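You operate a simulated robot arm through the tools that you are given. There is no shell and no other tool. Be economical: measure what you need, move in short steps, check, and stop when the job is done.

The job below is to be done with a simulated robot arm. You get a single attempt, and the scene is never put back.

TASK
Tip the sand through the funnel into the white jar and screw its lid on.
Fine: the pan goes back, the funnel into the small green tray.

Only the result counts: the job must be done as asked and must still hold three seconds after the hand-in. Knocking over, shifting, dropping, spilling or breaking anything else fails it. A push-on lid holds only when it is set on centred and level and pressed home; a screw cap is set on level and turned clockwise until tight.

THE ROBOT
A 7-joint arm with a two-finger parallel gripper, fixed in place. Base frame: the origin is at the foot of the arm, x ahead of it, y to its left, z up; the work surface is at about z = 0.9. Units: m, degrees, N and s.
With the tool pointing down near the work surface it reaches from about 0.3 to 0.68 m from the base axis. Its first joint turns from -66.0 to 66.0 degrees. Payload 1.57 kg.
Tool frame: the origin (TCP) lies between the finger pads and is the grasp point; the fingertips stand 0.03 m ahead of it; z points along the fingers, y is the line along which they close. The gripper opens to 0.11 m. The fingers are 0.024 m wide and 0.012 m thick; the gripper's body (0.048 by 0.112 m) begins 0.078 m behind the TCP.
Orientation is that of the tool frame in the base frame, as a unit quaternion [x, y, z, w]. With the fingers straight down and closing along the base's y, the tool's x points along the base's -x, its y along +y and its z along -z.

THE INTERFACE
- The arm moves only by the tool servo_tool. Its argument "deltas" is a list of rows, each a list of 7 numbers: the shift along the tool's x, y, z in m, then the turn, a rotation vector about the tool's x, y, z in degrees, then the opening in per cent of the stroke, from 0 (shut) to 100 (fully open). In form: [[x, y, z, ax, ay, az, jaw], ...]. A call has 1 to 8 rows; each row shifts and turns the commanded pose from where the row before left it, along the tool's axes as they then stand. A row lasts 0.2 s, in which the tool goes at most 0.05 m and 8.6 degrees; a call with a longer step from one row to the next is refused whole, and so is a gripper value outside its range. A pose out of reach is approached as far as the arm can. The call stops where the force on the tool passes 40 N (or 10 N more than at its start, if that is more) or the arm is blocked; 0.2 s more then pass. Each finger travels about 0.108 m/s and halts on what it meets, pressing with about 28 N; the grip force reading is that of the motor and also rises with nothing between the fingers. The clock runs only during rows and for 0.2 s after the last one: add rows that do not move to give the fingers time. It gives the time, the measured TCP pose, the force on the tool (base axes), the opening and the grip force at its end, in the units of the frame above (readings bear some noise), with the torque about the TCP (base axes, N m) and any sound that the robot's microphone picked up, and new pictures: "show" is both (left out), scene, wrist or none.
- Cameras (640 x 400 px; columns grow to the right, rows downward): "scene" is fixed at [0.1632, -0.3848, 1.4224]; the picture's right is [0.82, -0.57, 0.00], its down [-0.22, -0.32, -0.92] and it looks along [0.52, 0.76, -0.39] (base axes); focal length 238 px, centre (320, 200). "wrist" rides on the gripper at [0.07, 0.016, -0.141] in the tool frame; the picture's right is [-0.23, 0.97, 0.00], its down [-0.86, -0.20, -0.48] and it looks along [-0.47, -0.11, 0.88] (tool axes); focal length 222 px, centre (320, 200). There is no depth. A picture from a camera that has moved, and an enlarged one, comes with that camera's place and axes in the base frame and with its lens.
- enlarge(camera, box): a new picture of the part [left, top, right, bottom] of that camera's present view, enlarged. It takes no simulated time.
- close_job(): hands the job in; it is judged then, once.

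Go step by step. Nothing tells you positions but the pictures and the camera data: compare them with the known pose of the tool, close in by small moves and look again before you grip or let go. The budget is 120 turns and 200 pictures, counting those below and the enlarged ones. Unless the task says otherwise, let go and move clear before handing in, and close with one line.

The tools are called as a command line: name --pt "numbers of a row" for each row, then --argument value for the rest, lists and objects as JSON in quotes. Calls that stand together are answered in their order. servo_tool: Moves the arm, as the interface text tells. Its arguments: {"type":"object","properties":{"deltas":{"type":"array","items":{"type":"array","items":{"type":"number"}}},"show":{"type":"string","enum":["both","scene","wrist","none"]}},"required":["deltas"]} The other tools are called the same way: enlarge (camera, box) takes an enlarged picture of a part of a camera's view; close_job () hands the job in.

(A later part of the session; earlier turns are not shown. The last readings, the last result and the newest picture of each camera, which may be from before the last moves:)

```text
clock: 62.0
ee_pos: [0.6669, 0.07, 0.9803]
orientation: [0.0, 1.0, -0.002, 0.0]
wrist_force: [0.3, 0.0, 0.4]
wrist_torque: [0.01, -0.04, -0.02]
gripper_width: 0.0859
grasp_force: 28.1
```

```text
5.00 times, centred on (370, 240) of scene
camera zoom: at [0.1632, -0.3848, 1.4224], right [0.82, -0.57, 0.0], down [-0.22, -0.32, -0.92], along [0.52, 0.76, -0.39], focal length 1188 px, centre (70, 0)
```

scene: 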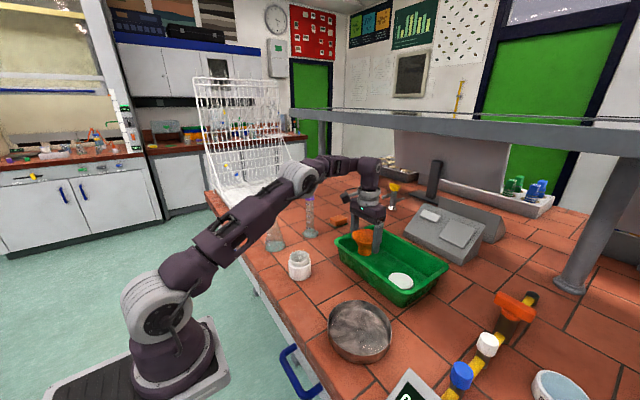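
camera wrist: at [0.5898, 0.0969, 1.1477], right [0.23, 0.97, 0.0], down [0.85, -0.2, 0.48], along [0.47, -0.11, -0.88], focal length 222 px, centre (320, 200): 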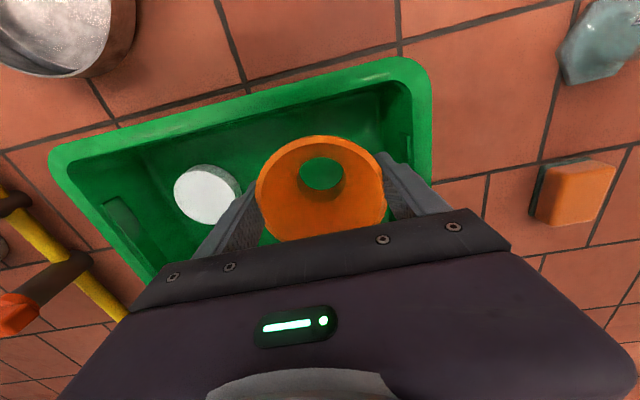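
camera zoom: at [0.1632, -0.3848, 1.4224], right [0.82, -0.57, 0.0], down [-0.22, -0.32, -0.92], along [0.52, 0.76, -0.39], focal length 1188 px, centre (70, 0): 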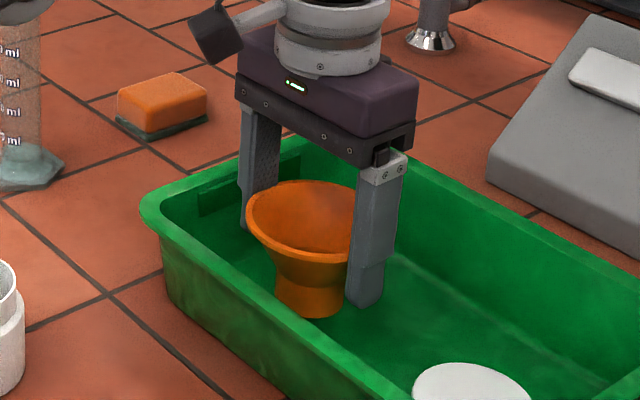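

Nearly on the tray floor. I'll lower further in small steps until contact shows.

servo_tool --pt "0 0 0.003 0 0 0 40" --pt "0 0 0.003 0 0 0 40" --pt "0 0 0.003 0 0 0 40" --pt "0 0 0 0 0 0 40" --show "none"

enlarge --camera "scene" --box '[330, 200, 410, 280]'

```text
clock: 63.0
ee_pos: [0.6677, 0.0695, 0.9698]
orientation: [-0.001, 1.0, -0.001, 0.001]
wrist_force: [-0.5, -0.7, -0.1]
wrist_torque: [0.0, 0.01, 0.06]
gripper_width: 0.0862
grasp_force: 27.9
```

```text
5.00 times, centred on (370, 240) of scene
camera zoom: at [0.1632, -0.3848, 1.4224], right [0.82, -0.57, 0.0], down [-0.22, -0.32, -0.92], along [0.52, 0.76, -0.39], focal length 1188 px, centre (70, 0)
```

zoom: 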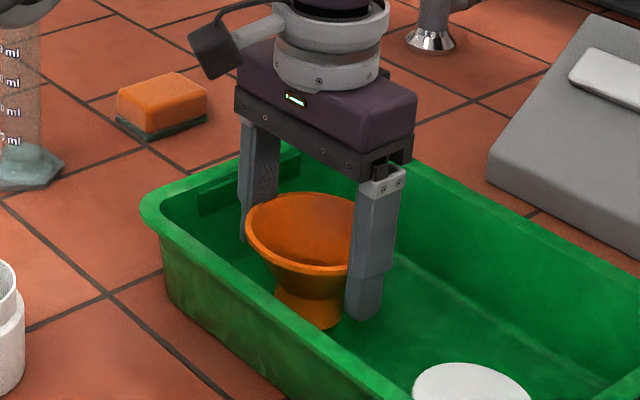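

servo_tool --pt "0 0 0.003 0 0 0 40" --pt "0 0 0.003 0 0 0 40" --pt "0 0 0.003 0 0 0 40" --pt "0 0 0.003 0 0 0 40" --pt "0 0 0 0 0 0 40" --show "none"

enlarge --camera "scene" --box '[330, 200, 410, 280]'

```text
clock: 64.2
ee_pos: [0.6672, 0.0703, 0.9597]
orientation: [0.0, 1.0, -0.002, 0.002]
wrist_force: [-3.7, 1.2, 22.0]
wrist_torque: [0.03, 0.04, 0.18]
gripper_width: 0.0862
grasp_force: 28.4
```

```text
5.00 times, centred on (370, 240) of scene
camera zoom: at [0.1626, -0.3848, 1.4225], right [0.82, -0.57, 0.0], down [-0.22, -0.32, -0.92], along [0.52, 0.76, -0.39], focal length 1188 px, centre (70, 0)
```

zoom: 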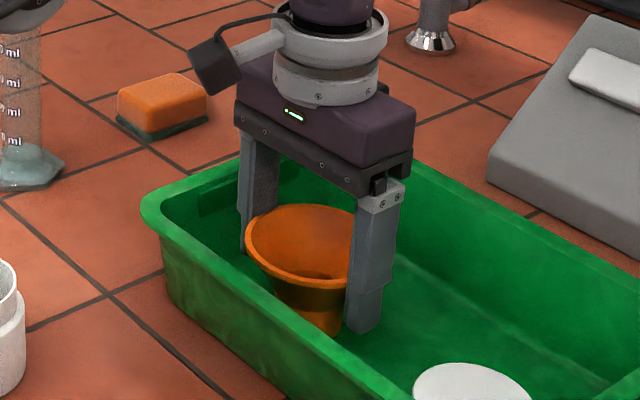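

Contact made at 22 N. I'll back off 1 mm, open just clear of the rim and rise.

servo_tool --pt "0 0 -0.0015 0 0 0 40" --pt "0 0 0 0 0 0 83" --pt "0 0 0 0 0 0 92" --pt "0 0 0 0 0 0 92" --pt "0 0 -0.02 0 0 0 92" --pt "0 0 -0.035 0 0 0 92" --pt "0 0 -0.04 0 0 0 92" --pt "0 0 0 0 0 0 92" --show "both"

enlarge --camera "scene" --box '[310, 200, 460, 310]'

```text
clock: 66.0
ee_pos: [0.6681, 0.0696, 1.0561]
orientation: [-0.001, 1.0, -0.003, 0.002]
wrist_force: [0.3, -0.2, -0.9]
wrist_torque: [-0.02, -0.01, -0.01]
gripper_width: 0.1013
grasp_force: 0.1
camera wrist: at [0.5964, 0.0861, 1.1969], right [0.23, 0.97, 0.0], down [0.85, -0.2, 0.48], along [0.47, -0.11, -0.88], focal length 222 px, centre (320, 200)
```

scene: 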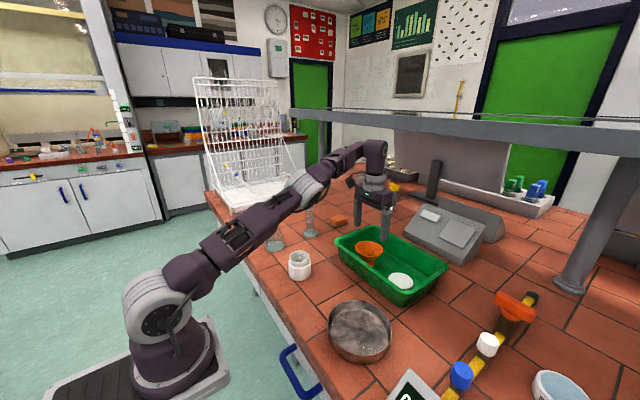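
wrist: 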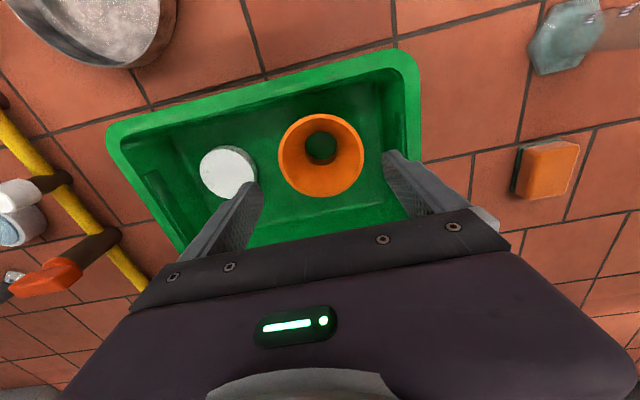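

```text
3.64 times, centred on (385, 255) of scene
camera zoom: at [0.1632, -0.3848, 1.4224], right [0.82, -0.57, 0.0], down [-0.22, -0.32, -0.92], along [0.52, 0.76, -0.39], focal length 864 px, centre (84, 0)
```

zoom: 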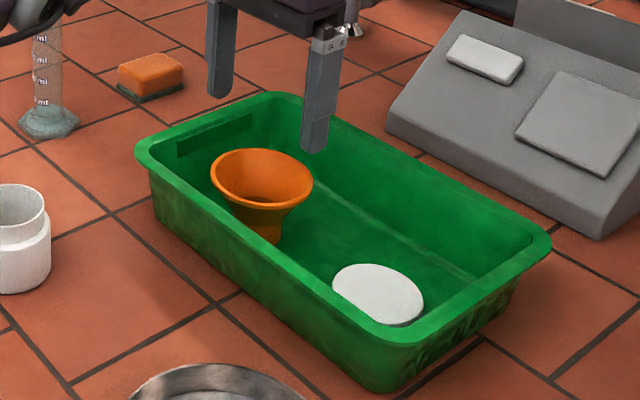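

The funnel stands upright in the tray. Now the lid: I'll move over it and look at its exact position and clearances.

servo_tool --pt "0.005 -0.04 0 0 0 0 92" --pt "0 -0.045 0 0 0 0 92" --pt "0 -0.04 0 0 0 0 92" --pt "0 0 0 0 0 0 92" --show "both"

enlarge --camera "wrist" --box '[180, 30, 460, 230]'

enlarge --camera "scene" --box '[375, 240, 455, 310]'

```text
clock: 67.0
ee_pos: [0.6625, -0.0553, 1.0552]
orientation: [0.001, 1.0, -0.002, -0.001]
wrist_force: [-0.3, 0.1, 0.1]
wrist_torque: [-0.03, 0.0, -0.02]
gripper_width: 0.1011
grasp_force: 0.0
camera wrist: at [0.5914, -0.039, 1.1964], right [0.23, 0.97, 0.0], down [0.85, -0.2, 0.48], along [0.47, -0.11, -0.88], focal length 222 px, centre (320, 200)
```

scene: 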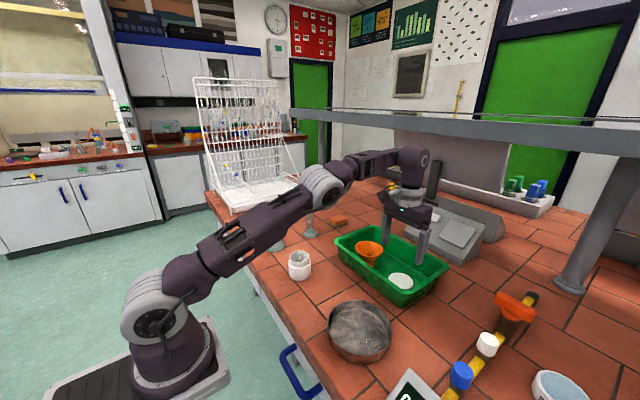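
wrist: 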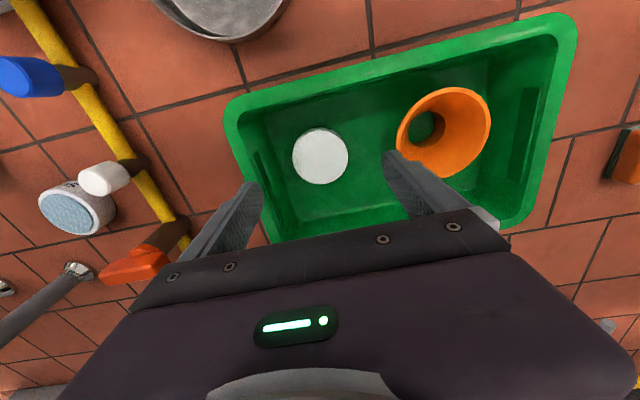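

```text
2.00 times, centred on (320, 130) of wrist
camera zoom: at [0.5914, -0.039, 1.1964], right [0.23, 0.97, 0.0], down [0.85, -0.2, 0.48], along [0.47, -0.11, -0.88], focal length 444 px, centre (320, 340)
```

zoom: 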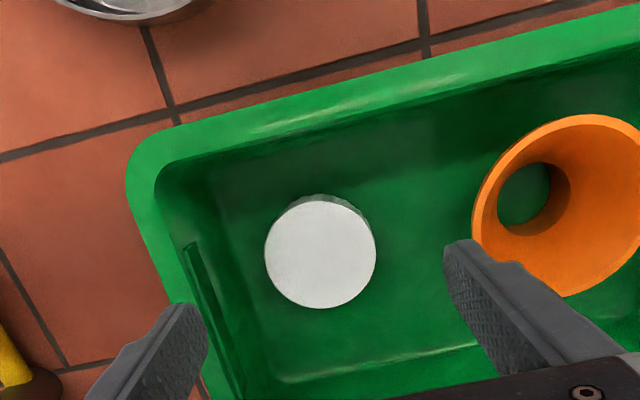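

```text
5.71 times, centred on (415, 275) of scene
camera zoom: at [0.1632, -0.3848, 1.4224], right [0.82, -0.57, 0.0], down [-0.22, -0.32, -0.92], along [0.52, 0.76, -0.39], focal length 1358 px, centre (-223, -229)
```

zoom: 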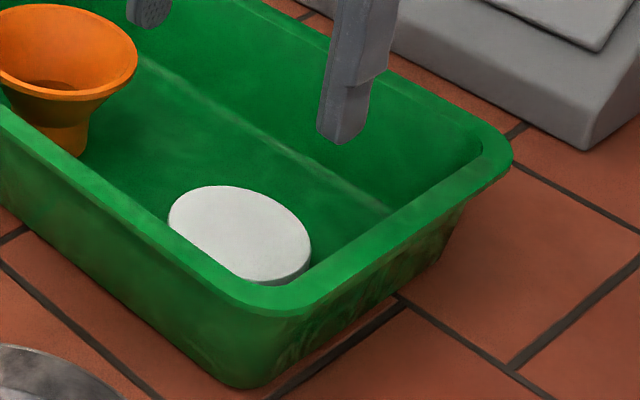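

The lid lies closed side up at about (0.6755, -0.0585), 0.07 m across, and close to the tray's end wall. A diagonal grip (hand yawed -45°) leaves room on all sides and gives a long clockwise stroke later.

servo_tool --pt "-0.006 -0.0015 0.015 0 0 0 92" --pt "-0.007 -0.0015 0.015 0 0 -7.5 92" --pt "0 0 0 0 0 -7.5 86" --pt "0 0 0 0 0 -7.5 82" --pt "0 0 0 0 0 -7.5 80" --pt "0 0 0 0 0 -7.5 80" --pt "0 0 0 0 0 -7.5 80" --pt "0 0 0 0 0 0 80" --show "both"

enlarge --camera "wrist" --box '[180, 30, 460, 230]'

enlarge --camera "scene" --box '[360, 210, 470, 310]'

```text
clock: 68.8
ee_pos: [0.6757, -0.0575, 1.0264]
orientation: [-0.383, 0.924, -0.002, 0.0]
wrist_force: [0.1, -0.7, 0.1]
wrist_torque: [0.0, 0.03, 0.0]
gripper_width: 0.0882
grasp_force: 0.0
camera wrist: at [0.6137, -0.0957, 1.1674], right [-0.53, 0.85, 0.0], down [0.74, 0.47, 0.48], along [0.41, 0.25, -0.88], focal length 222 px, centre (320, 200)
```

scene: 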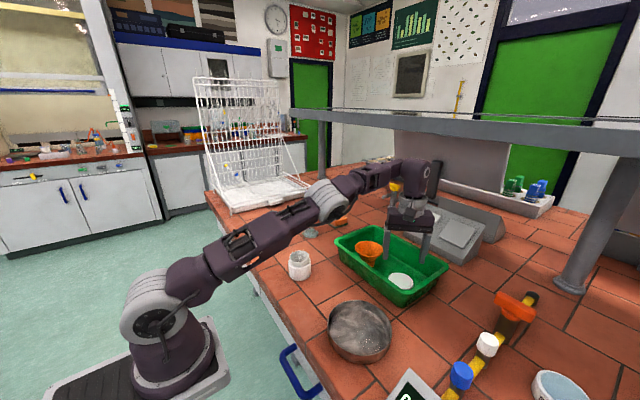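
wrist: 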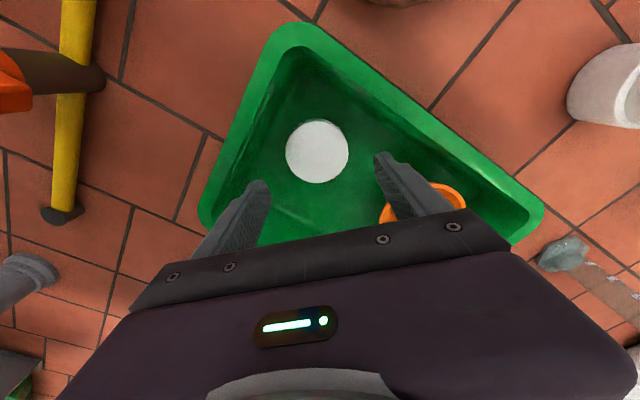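

```text
2.00 times, centred on (320, 130) of wrist
camera zoom: at [0.6137, -0.0957, 1.1674], right [-0.53, 0.85, 0.0], down [0.74, 0.47, 0.48], along [0.41, 0.25, -0.88], focal length 444 px, centre (320, 340)
```

zoom: 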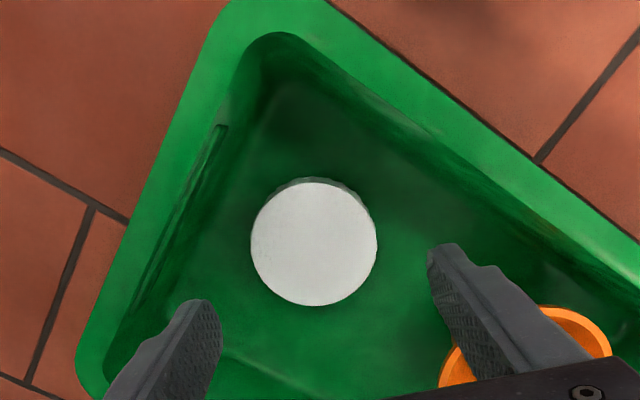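

```text
4.00 times, centred on (415, 260) of scene
camera zoom: at [0.1632, -0.3848, 1.4224], right [0.82, -0.57, 0.0], down [-0.22, -0.32, -0.92], along [0.52, 0.76, -0.39], focal length 951 px, centre (-60, -40)
```

zoom: 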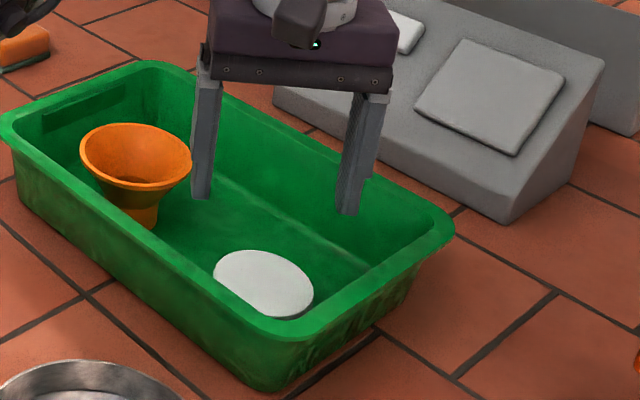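

The lid reads about (0.677, -0.060) from this view too. I'll correct by 2.5 mm and lower the hand around it, with a check just above.

servo_tool --pt "0.001 -0.0025 0.025 0 0 0 80" --pt "0 0 0.025 0 0 0 80" --pt "0 0 0.015 0 0 0 80" --pt "0 0 0 0 0 0 80" --show "none"

enlarge --camera "wrist" --box '[180, 30, 460, 230]'

enlarge --camera "scene" --box '[360, 210, 470, 310]'

```text
clock: 69.8
ee_pos: [0.6763, -0.0591, 0.961]
orientation: [-0.383, 0.924, -0.002, 0.0]
wrist_force: [-0.4, -0.4, -0.8]
wrist_torque: [-0.02, -0.01, 0.03]
gripper_width: 0.0878
grasp_force: 0.0
```

```text
2.00 times, centred on (320, 130) of wrist
camera zoom: at [0.6145, -0.0984, 1.102], right [-0.53, 0.85, 0.0], down [0.75, 0.47, 0.48], along [0.41, 0.25, -0.88], focal length 444 px, centre (320, 340)
```

zoom: 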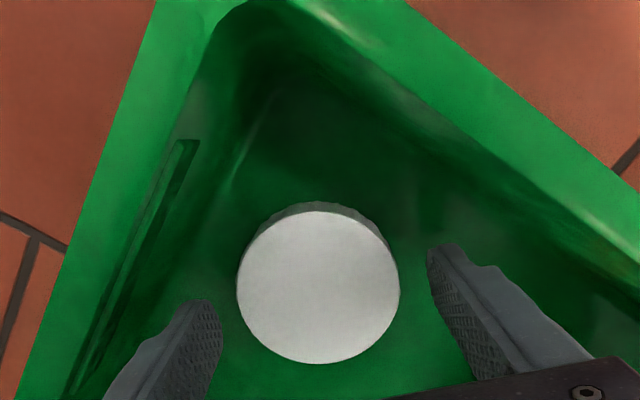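

```text
4.00 times, centred on (415, 260) of scene
camera zoom: at [0.1632, -0.3848, 1.4224], right [0.82, -0.57, 0.0], down [-0.22, -0.32, -0.92], along [0.52, 0.76, -0.39], focal length 951 px, centre (-60, -40)
```

zoom: 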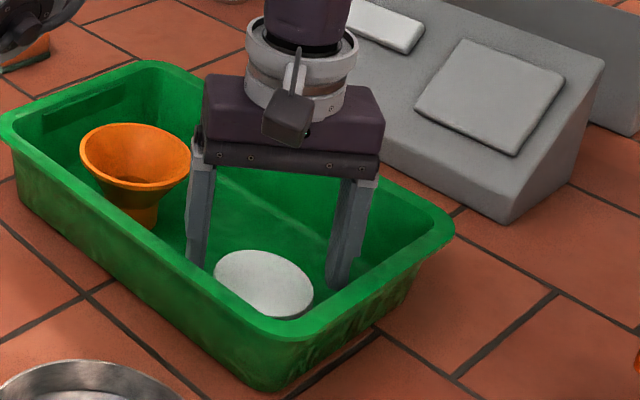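

Fingers straddle the lid, about 3 mm off centre. I'll correct, lower to grip height and close.

servo_tool --pt "0 -0.0025 0.008 0 0 0 80" --pt "0 0 0.008 0 0 0 80" --pt "0 0 0.004 0 0 0 80" --pt "0 0 0 0 0 0 80" --show "none"

enlarge --camera "wrist" --box '[180, 30, 460, 230]'

enlarge --camera "scene" --box '[375, 230, 455, 310]'

```text
clock: 70.8
ee_pos: [0.6779, -0.0635, 0.9415]
orientation: [-0.382, 0.924, -0.003, 0.0]
wrist_force: [0.1, -0.3, -0.4]
wrist_torque: [-0.02, 0.0, 0.0]
gripper_width: 0.0879
grasp_force: 0.1
```

```text
2.00 times, centred on (320, 130) of wrist
camera zoom: at [0.6166, -0.1002, 1.0827], right [-0.53, 0.85, 0.0], down [0.75, 0.47, 0.48], along [0.41, 0.25, -0.88], focal length 444 px, centre (320, 340)
```

zoom: 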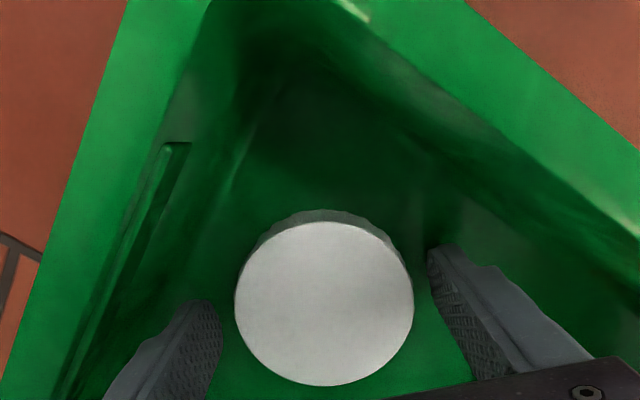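

```text
5.00 times, centred on (415, 270) of scene
camera zoom: at [0.1632, -0.3848, 1.4224], right [0.82, -0.57, 0.0], down [-0.22, -0.32, -0.92], along [0.52, 0.76, -0.39], focal length 1188 px, centre (-155, -150)
```

zoom: 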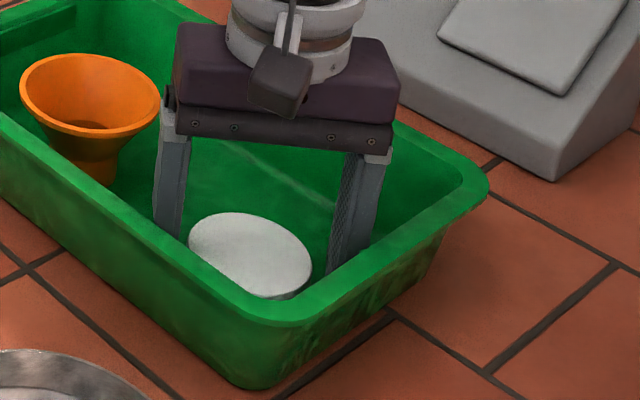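

Well centred. Lowering 2 mm more and closing on the lid.

servo_tool --pt "0 0 0.002 0 0 0 80" --pt "0 0 0 0 0 0 72" --pt "0 0 0 0 0 0 65" --pt "0 0 0 0 0 0 55" --pt "0 0 0 0 0 0 30" --pt "0 0 0 0 0 0 30" --show "none"

enlarge --camera "wrist" --box '[180, 30, 460, 230]'

```text
clock: 72.2
ee_pos: [0.6783, -0.062, 0.9397]
orientation: [-0.382, 0.924, -0.002, -0.002]
wrist_force: [0.7, 0.0, -0.6]
wrist_torque: [0.0, 0.01, -0.01]
gripper_width: 0.0667
grasp_force: 28.0
```

```text
2.00 times, centred on (320, 130) of wrist
camera zoom: at [0.6166, -0.1002, 1.0807], right [-0.53, 0.85, 0.0], down [0.75, 0.47, 0.48], along [0.41, 0.25, -0.88], focal length 444 px, centre (320, 340)
```

zoom: 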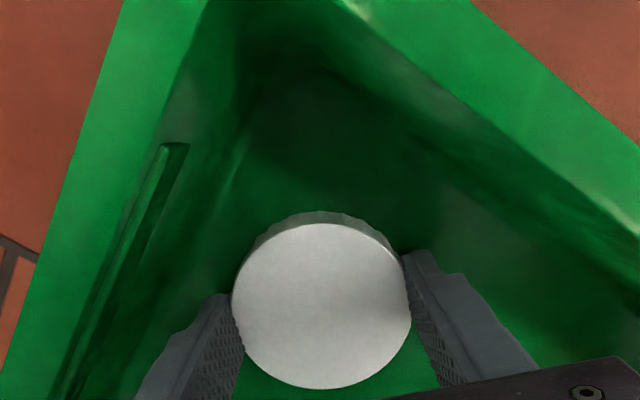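

The lid is gripped (0.067 m across the pads). I'll lift it clear of the tray and carry it toward the jar.

servo_tool --pt "0 0 -0.01 0 0 0 30" --pt "0 0 -0.03 0 0 0 30" --pt "0 0 -0.04 0 0 0 30" --pt "0 0.03 -0.02 0 0 0 30" --pt "0 0.04 -0.02 0 0 0 30" --pt "0 0.045 0 0 0 0 30" --pt "0 0.045 0 0 0 0 30" --pt "0 0.045 0 0 0 0 30" --show "none"

servo_tool --pt "0 0.045 0 0 0 0 30" --pt "0 0.035 0 0 0 0 30" --pt "0 0.029 0 0 0 0 30" --pt "0 0 0 0 0 0 30" --show "both"

enlarge --camera "scene" --box '[250, 190, 350, 290]'

enlarge --camera "wrist" --box '[200, 30, 460, 230]'

```text
clock: 74.0
ee_pos: [0.5321, 0.083, 1.0594]
orientation: [-0.383, 0.924, -0.002, 0.0]
wrist_force: [-0.6, -0.3, 0.0]
wrist_torque: [-0.01, -0.02, 0.0]
gripper_width: 0.0672
grasp_force: 28.4
```

```text
clock: 75.0
ee_pos: [0.4565, 0.1606, 1.0578]
orientation: [-0.382, 0.924, -0.003, 0.0]
wrist_force: [0.3, 0.2, 0.1]
wrist_torque: [0.0, 0.0, -0.03]
gripper_width: 0.0671
grasp_force: 27.8
camera wrist: at [0.3944, 0.1227, 1.1994], right [-0.53, 0.85, 0.0], down [0.75, 0.47, 0.48], along [0.41, 0.25, -0.88], focal length 222 px, centre (320, 200)
```

scene: 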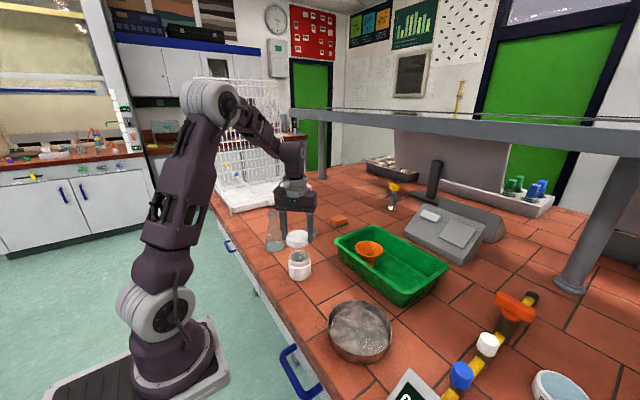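
wrist: 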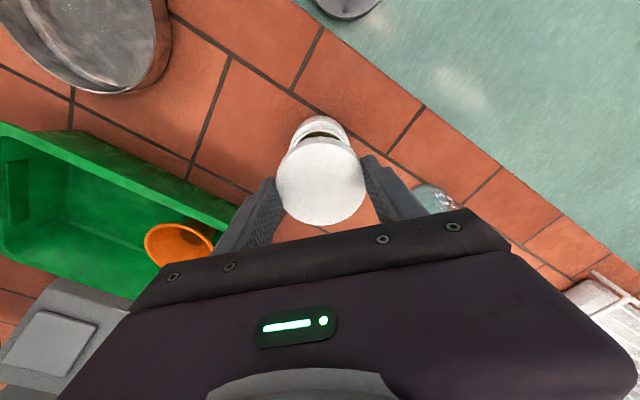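

```text
4.00 times, centred on (300, 240) of scene
camera zoom: at [0.1632, -0.3848, 1.4224], right [0.82, -0.57, 0.0], down [-0.22, -0.32, -0.92], along [0.52, 0.76, -0.39], focal length 951 px, centre (400, 40)
```

zoom: 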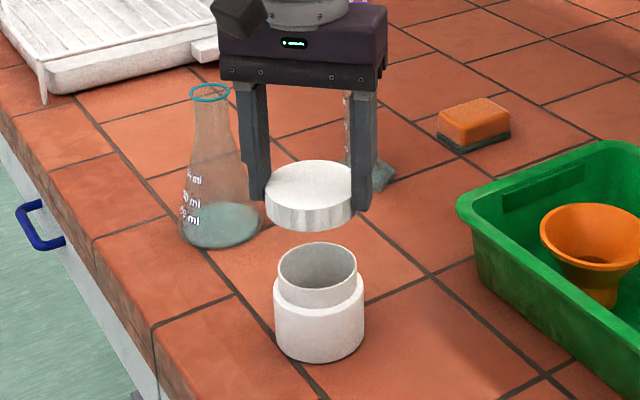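

```text
2.00 times, centred on (330, 130) of wrist
camera zoom: at [0.3944, 0.1227, 1.1994], right [-0.53, 0.85, 0.0], down [0.75, 0.47, 0.48], along [0.41, 0.25, -0.88], focal length 444 px, centre (300, 340)
```

zoom: 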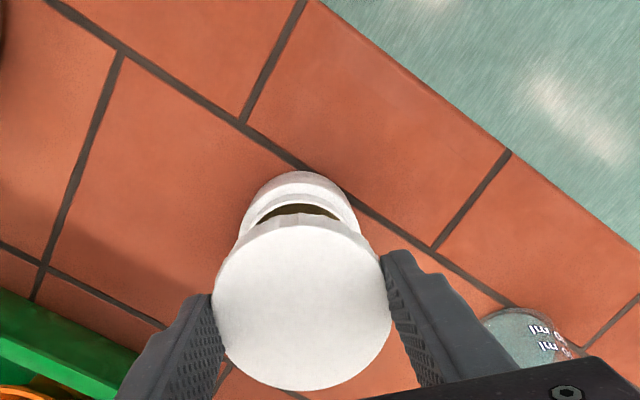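

The lid hangs above the jar mouth. By comparing both views it needs about +2.5 mm in x and -1 mm in y to be coaxial. I'll correct this and come down to just above the rim.

servo_tool --pt "-0.0012 -0.0023 0.02 0 0 0 30" --pt "0 0 0.018 0 0 0 30" --pt "0 0 0.006 0 0 0 30" --pt "0 0 0 0 0 0 30" --show "none"

enlarge --camera "scene" --box '[265, 215, 335, 285]'

enlarge --camera "wrist" --box '[230, 90, 400, 230]'

```text
clock: 76.0
ee_pos: [0.4592, 0.1593, 1.0142]
orientation: [-0.382, 0.924, -0.002, -0.001]
wrist_force: [0.2, -0.5, -0.4]
wrist_torque: [-0.02, -0.01, 0.01]
gripper_width: 0.0668
grasp_force: 28.3
```

```text
5.71 times, centred on (300, 250) of scene
camera zoom: at [0.1632, -0.3848, 1.4224], right [0.82, -0.57, 0.0], down [-0.22, -0.32, -0.92], along [0.52, 0.76, -0.39], focal length 1358 px, centre (434, -86)
```

zoom: 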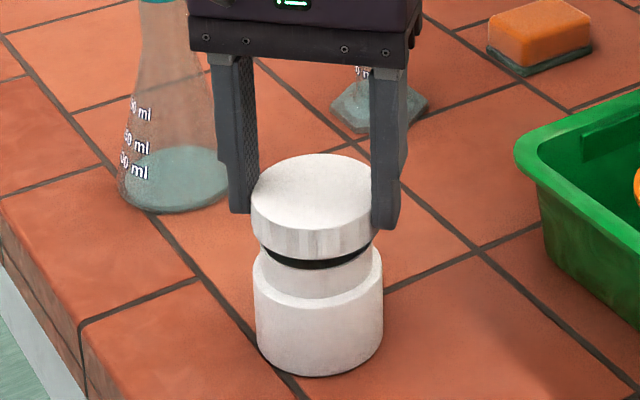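

```text
2.86 times, centred on (315, 160) of wrist
camera zoom: at [0.3969, 0.1216, 1.1549], right [-0.53, 0.85, 0.0], down [0.75, 0.47, 0.48], along [0.41, 0.25, -0.88], focal length 635 px, centre (334, 314)
```

zoom: 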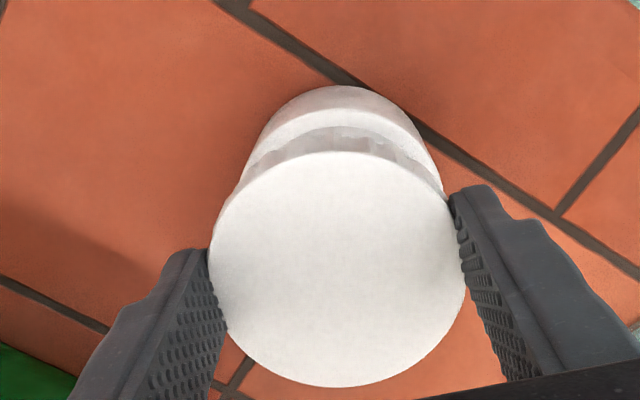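

Nearly coaxial; the two views disagree by only about 2 mm. I'll lower gently in small steps and watch force and torque.

servo_tool --pt "0 0 0.004 0 0 0 30" --pt "0 0 0.003 0 0 0 30" --pt "0 0 0.003 0 0 0 30" --pt "0 0 0.002 0 0 0 30" --pt "0 0 0 0 0 0 30" --show "none"

enlarge --camera "scene" --box '[265, 215, 335, 285]'

```text
clock: 77.2
ee_pos: [0.4587, 0.1596, 1.0005]
orientation: [-0.383, 0.924, -0.002, -0.001]
wrist_force: [0.5, 0.4, 0.1]
wrist_torque: [0.0, 0.04, -0.03]
gripper_width: 0.0667
grasp_force: 27.9
```

```text
5.71 times, centred on (300, 250) of scene
camera zoom: at [0.1632, -0.3848, 1.4224], right [0.82, -0.57, 0.0], down [-0.22, -0.32, -0.92], along [0.52, 0.76, -0.39], focal length 1358 px, centre (434, -86)
```

zoom: 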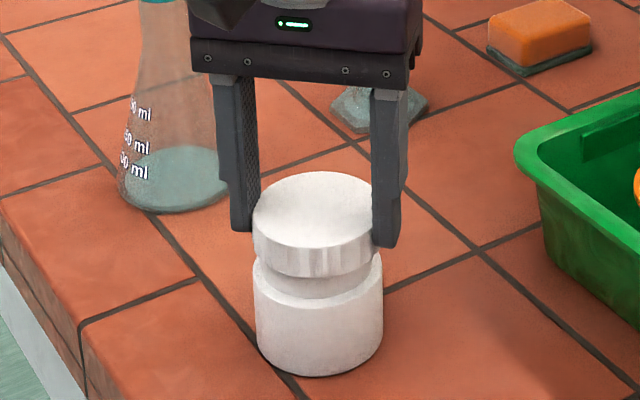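

Still free. Continuing down until contact.

servo_tool --pt "0 0 0.002 0 0 0 30" --pt "0 0 0.002 0 0 0 30" --pt "0 0 0.002 0 0 0 30" --pt "0 0 0.002 0 0 0 30" --pt "0 0 0 0 0 0 30" --show "none"

enlarge --camera "scene" --box '[265, 215, 335, 285]'

```text
clock: 78.4
ee_pos: [0.459, 0.1595, 0.9944]
orientation: [-0.382, 0.924, -0.003, -0.001]
wrist_force: [-1.4, 0.1, -0.1]
wrist_torque: [0.01, 0.04, -0.03]
gripper_width: 0.0668
grasp_force: 27.4
```

```text
5.71 times, centred on (300, 250) of scene
camera zoom: at [0.1632, -0.3848, 1.4224], right [0.82, -0.57, 0.0], down [-0.22, -0.32, -0.92], along [0.52, 0.76, -0.39], focal length 1358 px, centre (434, -86)
```

zoom: 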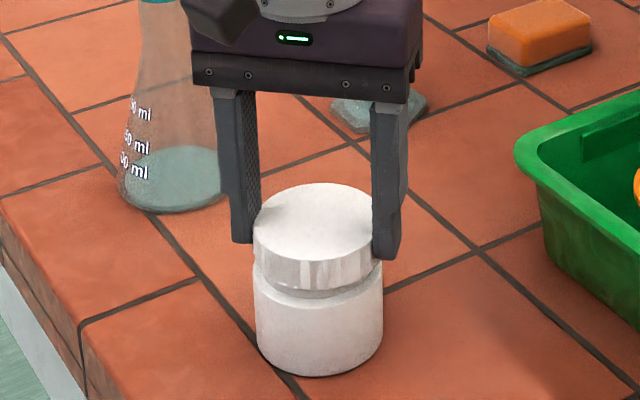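

servo_tool --pt "0 0 0.002 0 0 0 30" --pt "0 0 0.002 0 0 0 30" --pt "0 0 0.0015 0 0 0 30" --pt "0 0 0 0 0 0 30" --show "none"

enlarge --camera "scene" --box '[265, 215, 335, 285]'

```text
clock: 79.4
ee_pos: [0.4593, 0.1589, 0.9884]
orientation: [-0.382, 0.924, -0.002, 0.001]
wrist_force: [-0.8, -0.7, 7.4]
wrist_torque: [0.13, 0.06, -0.01]
gripper_width: 0.0672
grasp_force: 27.7
```

```text
5.71 times, centred on (300, 250) of scene
camera zoom: at [0.1631, -0.3848, 1.4224], right [0.82, -0.57, 0.0], down [-0.22, -0.32, -0.92], along [0.52, 0.76, -0.39], focal length 1358 px, centre (434, -86)
```

zoom: 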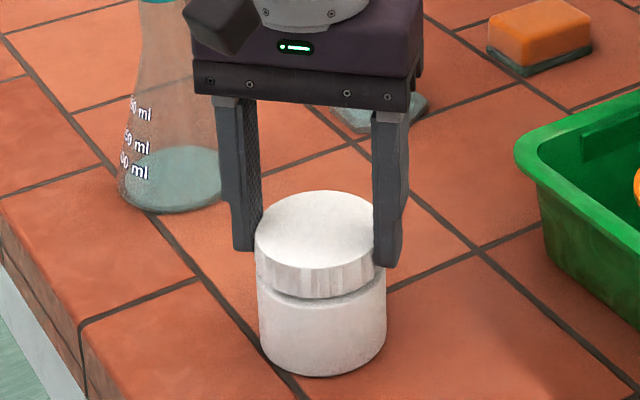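

Contact at 7 N with the lid over the neck, level. Now I'll turn clockwise (positive about the tool's z) with a slight downward feed.

servo_tool --pt "0 0 0.0003 0 0 6 30" --pt "0 0 0.0003 0 0 8 30" --pt "0 0 0.0003 0 0 8 30" --pt "0 0 0.0003 0 0 8 30" --pt "0 0 0 0 0 0 30" --show "none"

enlarge --camera "scene" --box '[265, 215, 335, 285]'

```text
clock: 80.6
ee_pos: [0.4586, 0.1602, 0.9881]
orientation: [-0.13, 0.991, -0.002, 0.002]
wrist_force: [-5.0, 10.1, 22.8]
wrist_torque: [0.53, 0.18, 0.03]
gripper_width: 0.067
grasp_force: 28.0
```

```text
5.71 times, centred on (300, 250) of scene
camera zoom: at [0.1627, -0.3846, 1.4225], right [0.82, -0.57, 0.0], down [-0.22, -0.32, -0.92], along [0.52, 0.76, -0.39], focal length 1358 px, centre (434, -86)
```

zoom: 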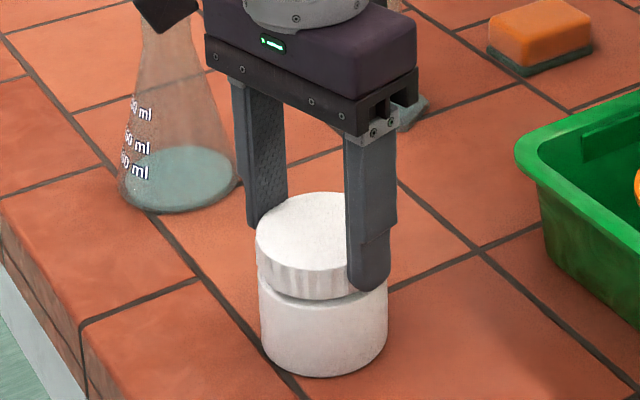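

The reaction pushes the lid toward +y/-x, with the pressure on the +y side, so my last correction went too far. I'll ease up 3 mm, shift the lid that way and set it down again.

servo_tool --pt "0 0 -0.004 0 0 0 30" --pt "0.0008 0.0028 0 0 0 0 30" --pt "0 0 0 0 0 0 30" --show "none"

servo_tool --pt "0 0 0.0015 0 0 0 30" --pt "0 0 0.0015 0 0 0 30" --pt "0 0 0 0 0 0 30" --show "none"

enlarge --camera "scene" --box '[265, 215, 335, 285]'

enlarge --camera "wrist" --box '[230, 90, 400, 230]'

```text
clock: 81.4
ee_pos: [0.4569, 0.1601, 0.9911]
orientation: [-0.131, 0.991, -0.002, 0.0]
wrist_force: [0.7, -0.1, -0.8]
wrist_torque: [0.02, -0.01, 0.01]
gripper_width: 0.067
grasp_force: 28.1
```

```text
clock: 82.2
ee_pos: [0.4584, 0.1609, 0.9876]
orientation: [-0.131, 0.991, -0.001, 0.001]
wrist_force: [-1.0, 0.2, 3.2]
wrist_torque: [-0.01, 0.01, 0.02]
gripper_width: 0.067
grasp_force: 28.3
```

```text
5.71 times, centred on (300, 250) of scene
camera zoom: at [0.1631, -0.3848, 1.4225], right [0.82, -0.57, 0.0], down [-0.22, -0.32, -0.92], along [0.52, 0.76, -0.39], focal length 1358 px, centre (434, -86)
```

zoom: 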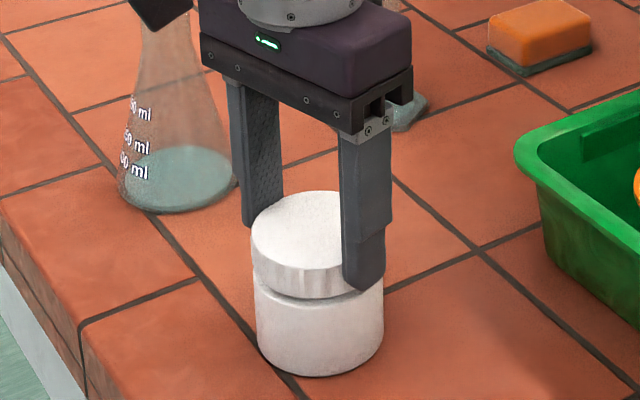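

```text
2.86 times, centred on (315, 160) of wrist
camera zoom: at [0.3843, 0.159, 1.1295], right [-0.03, 1.0, 0.0], down [0.88, 0.03, 0.48], along [0.48, 0.01, -0.88], focal length 635 px, centre (334, 314)
```

zoom: 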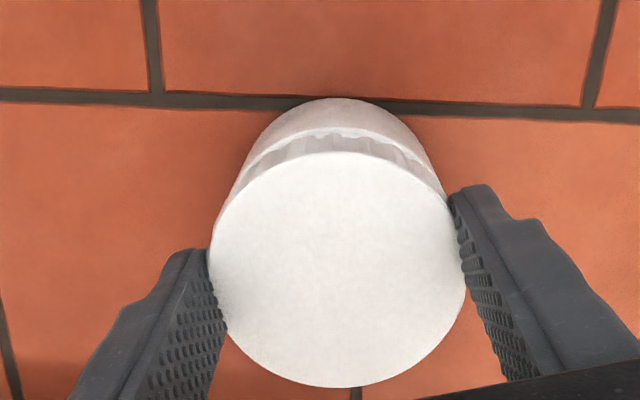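

Now the contact is centred: torque is near zero and the jar hasn't shifted. I'll press a touch more and turn clockwise about the lid's own centre (about 2 mm off the TCP).

servo_tool --pt "0 0 0.0006 0 0 0 30" --pt "0.00016 -0.0003 0.0001 0 0 8 30" --pt "0.00016 -0.0003 0.0001 0 0 8 30" --pt "0.00016 -0.0003 0.0001 0 0 8 30" --pt "0.00016 -0.0003 0.0001 0 0 8 30" --pt "0 0 0 0 0 0 30" --show "none"

enlarge --camera "scene" --box '[265, 215, 335, 285]'

```text
clock: 83.6
ee_pos: [0.4572, 0.1608, 0.9886]
orientation: [0.148, 0.989, -0.002, 0.002]
wrist_force: [5.3, 1.1, 12.4]
wrist_torque: [0.05, -0.21, 0.05]
gripper_width: 0.0669
grasp_force: 28.2
```

```text
5.71 times, centred on (300, 250) of scene
camera zoom: at [0.1632, -0.3848, 1.4224], right [0.82, -0.57, 0.0], down [-0.22, -0.32, -0.92], along [0.52, 0.76, -0.39], focal length 1358 px, centre (434, -86)
```

zoom: 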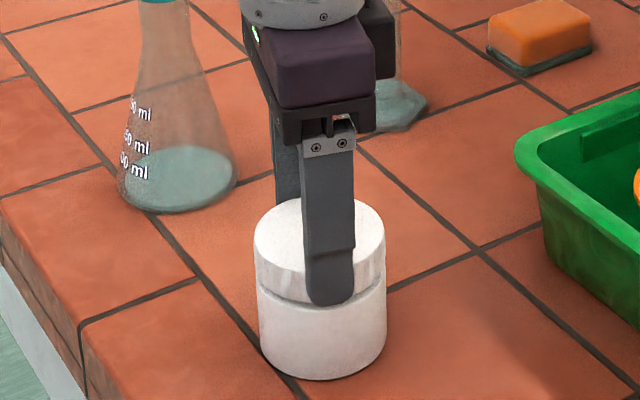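

servo_tool --pt "-0.001 0.0003 0 0 0 0 30" --pt "0.00016 -0.0003 0.0001 0 0 8 30" --pt "0.00016 -0.0003 0.0001 0 0 8 30" --pt "0.00016 -0.0003 0.0001 0 0 8 30" --pt "0.00016 -0.0003 0.0001 0 0 8 30" --pt "0 0 0 0 0 0 30" --show "none"

enlarge --camera "scene" --box '[265, 215, 335, 285]'

```text
clock: 85.0
ee_pos: [0.4557, 0.159, 0.9855]
orientation: [0.415, 0.91, -0.002, 0.001]
wrist_force: [4.5, -1.6, 11.5]
wrist_torque: [-0.03, -0.15, 0.01]
gripper_width: 0.067
grasp_force: 28.1
```

```text
5.71 times, centred on (300, 250) of scene
camera zoom: at [0.1632, -0.3849, 1.4224], right [0.82, -0.57, 0.0], down [-0.22, -0.32, -0.92], along [0.52, 0.76, -0.39], focal length 1358 px, centre (434, -86)
```

zoom: 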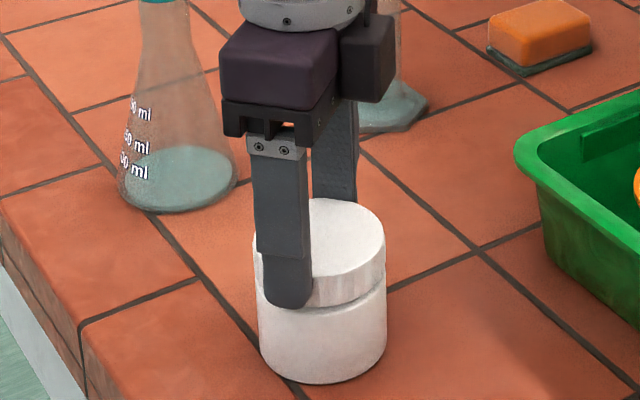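

The lid turns with low torque. I'll keep turning without side compensation and nudge back 1 mm, since the jar resists being drawn toward -x.

servo_tool --pt "-0.0007 0.0007 0 0 0 8 30" --pt "0 0 0.0002 0 0 8 30" --pt "0 0 0.0002 0 0 8 30" --pt "0 0 0.0002 0 0 8 30" --pt "0 0 0 0 0 0 30" --show "both"

enlarge --camera "scene" --box '[265, 215, 335, 285]'

```text
clock: 86.2
ee_pos: [0.4572, 0.1586, 0.9861]
orientation: [0.65, 0.76, -0.003, 0.002]
wrist_force: [2.7, -0.1, 12.5]
wrist_torque: [0.01, 0.03, -0.02]
gripper_width: 0.0671
grasp_force: 28.2
camera wrist: at [0.4616, 0.2311, 1.1273], right [1.0, -0.07, 0.0], down [-0.06, -0.87, 0.48], along [-0.03, -0.48, -0.88], focal length 222 px, centre (320, 200)
```

scene: 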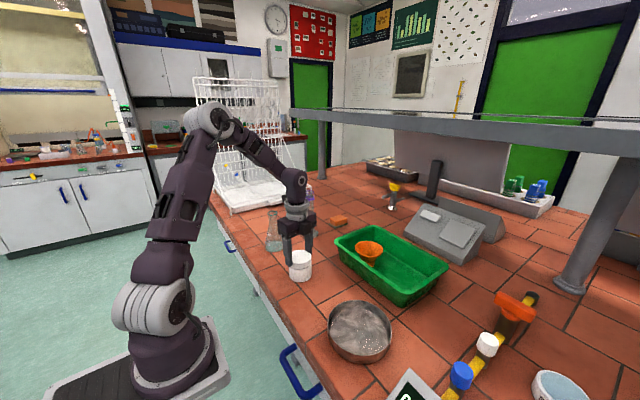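
wrist: 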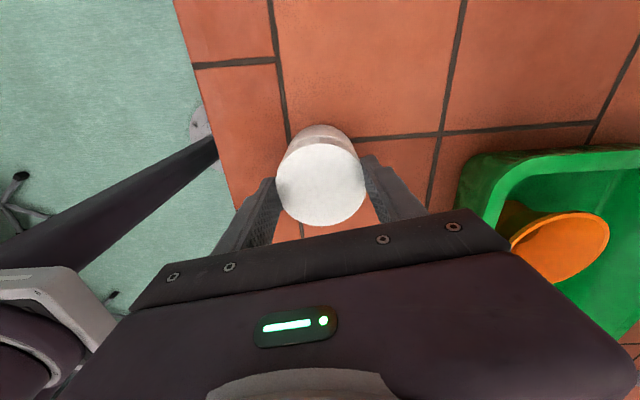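

```text
5.71 times, centred on (300, 250) of scene
camera zoom: at [0.1631, -0.3848, 1.4224], right [0.82, -0.57, 0.0], down [-0.22, -0.32, -0.92], along [0.52, 0.76, -0.39], focal length 1358 px, centre (434, -86)
```

zoom: 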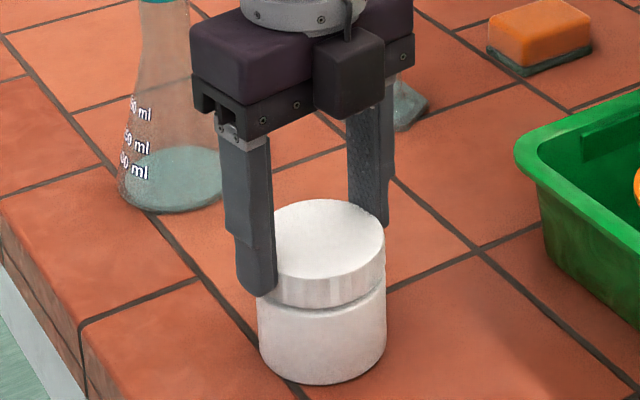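

Level, but a gap to the shoulder remains, so more turns are needed. I'll release, rotate the hand back around the lid, and regrip.

servo_tool --pt "0 0 -0.0008 0 0 0 50" --pt "0 0 0 0 0 0 80" --pt "0 0 0 0 0 0 80" --pt "0 0 0 0 0 -8.5 80" --pt "0 0 0 0 0 -8.5 80" --pt "0 0 0 0 0 -8.5 80" --pt "0 0 0 0 0 -8.5 80" --pt "0 0 0 0 0 -8.5 80" --show "wrist"

enlarge --camera "scene" --box '[265, 215, 335, 285]'

enlarge --camera "wrist" --box '[230, 90, 400, 230]'

```text
clock: 88.0
ee_pos: [0.4594, 0.1591, 0.9872]
orientation: [0.328, 0.945, -0.001, 0.0]
wrist_force: [-0.5, -0.9, 0.5]
wrist_torque: [-0.02, 0.05, 0.0]
gripper_width: 0.0881
grasp_force: 0.1
camera wrist: at [0.4115, 0.2154, 1.128], right [0.78, 0.62, 0.0], down [0.55, -0.68, 0.48], along [0.3, -0.38, -0.88], focal length 222 px, centre (320, 200)
```

wrist: 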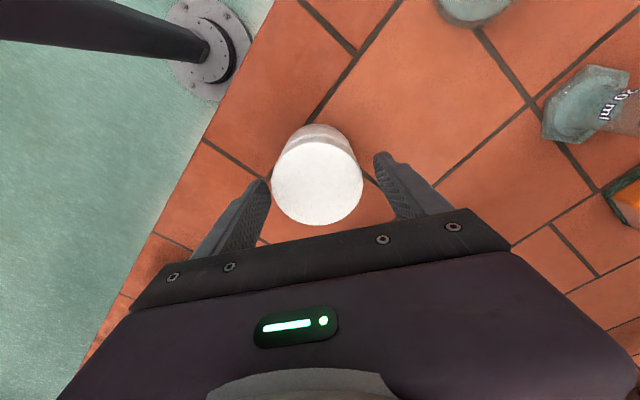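

```text
5.71 times, centred on (300, 250) of scene
camera zoom: at [0.1632, -0.3848, 1.4224], right [0.82, -0.57, 0.0], down [-0.22, -0.32, -0.92], along [0.52, 0.76, -0.39], focal length 1358 px, centre (434, -86)
```

zoom: 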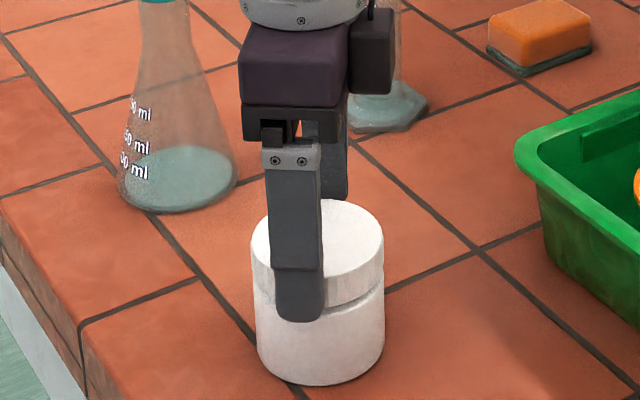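

```text
2.86 times, centred on (315, 160) of wrist
camera zoom: at [0.4115, 0.2154, 1.128], right [0.78, 0.62, 0.0], down [0.55, -0.68, 0.48], along [0.3, -0.38, -0.88], focal length 635 px, centre (334, 314)
```

zoom: 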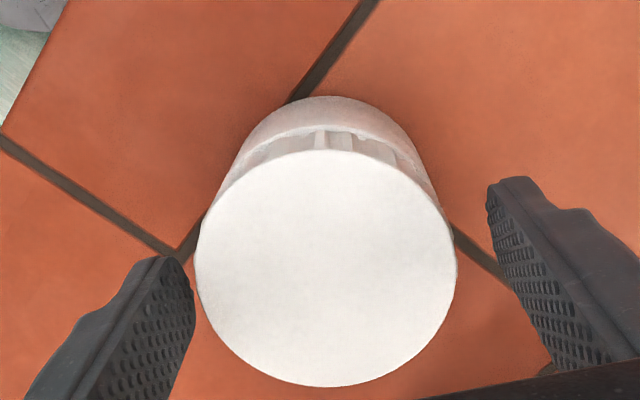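

With the jaws open I can see the lid is about 2.7 mm off in the tool's y and 2.5 mm in x. I'll recentre the hand on it and continue rotating back.

servo_tool --pt "0.0023 -0.0027 0 0 0 0 80" --pt "0 0 0 0 0 -8.5 80" --pt "0 0 0 0 0 -8.5 80" --pt "0 0 0 0 0 -8.5 80" --pt "0 0 0 0 0 -8.5 80" --pt "0 0 0 0 0 -8.5 80" --pt "0 0 0 0 0 -8.5 80" --pt "0 0 0 0 0 -8.5 80" --show "none"

servo_tool --pt "0 0 0 0 0 -8.5 80" --pt "0 0 0 0 0 -8.5 80" --pt "0 0 0 0 0 -8.5 80" --pt "0 0 0 0 0 -8.5 80" --pt "0 0 0 0 0 -8.5 80" --pt "0 0 0 0 0 -8.5 80" --pt "0 0 0 0 0 -8.5 80" --pt "0 0 0 0 0 0 80" --show "wrist"

enlarge --camera "wrist" --box '[230, 90, 400, 230]'

enlarge --camera "scene" --box '[265, 215, 335, 285]'

```text
clock: 89.8
ee_pos: [0.4543, 0.1591, 0.9879]
orientation: [-0.184, 0.983, -0.002, 0.0]
wrist_force: [0.5, -1.0, -0.4]
wrist_torque: [-0.03, -0.02, 0.0]
gripper_width: 0.0881
grasp_force: 0.1
```

```text
clock: 91.6
ee_pos: [0.4538, 0.1588, 0.9876]
orientation: [-0.648, 0.762, -0.002, -0.001]
wrist_force: [-0.4, -0.3, 0.8]
wrist_torque: [0.02, 0.0, 0.01]
gripper_width: 0.0882
grasp_force: 0.0
camera wrist: at [0.4251, 0.0926, 1.1287], right [-0.92, 0.38, 0.0], down [0.34, 0.81, 0.47], along [0.18, 0.44, -0.88], focal length 222 px, centre (320, 200)
```

wrist: 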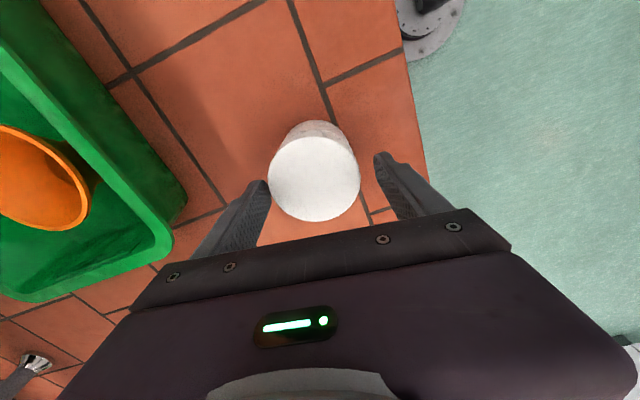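

```text
2.86 times, centred on (315, 160) of wrist
camera zoom: at [0.4251, 0.0926, 1.1287], right [-0.92, 0.38, 0.0], down [0.34, 0.81, 0.47], along [0.18, 0.44, -0.88], focal length 635 px, centre (334, 314)
```

zoom: 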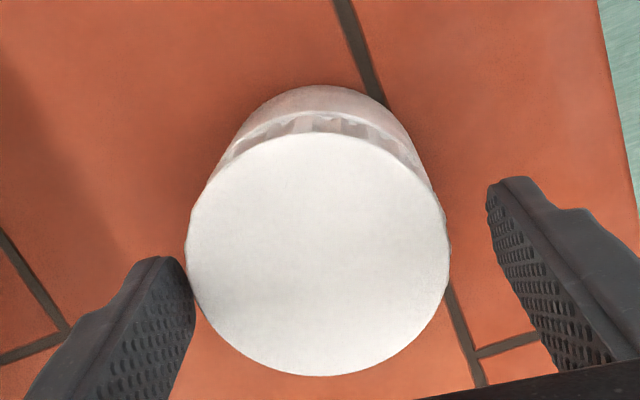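

```text
5.71 times, centred on (300, 250) of scene
camera zoom: at [0.1632, -0.3848, 1.4224], right [0.82, -0.57, 0.0], down [-0.22, -0.32, -0.92], along [0.52, 0.76, -0.39], focal length 1358 px, centre (434, -86)
```

zoom: 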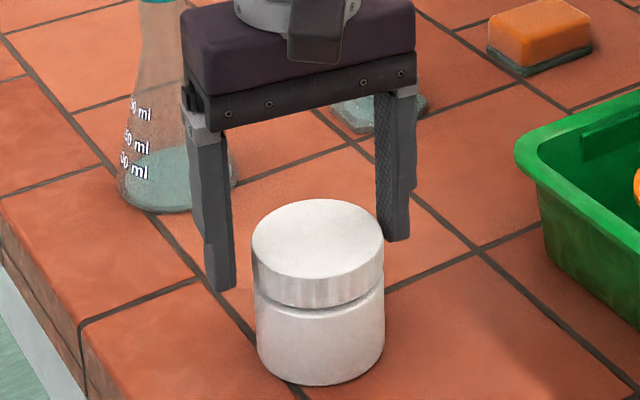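

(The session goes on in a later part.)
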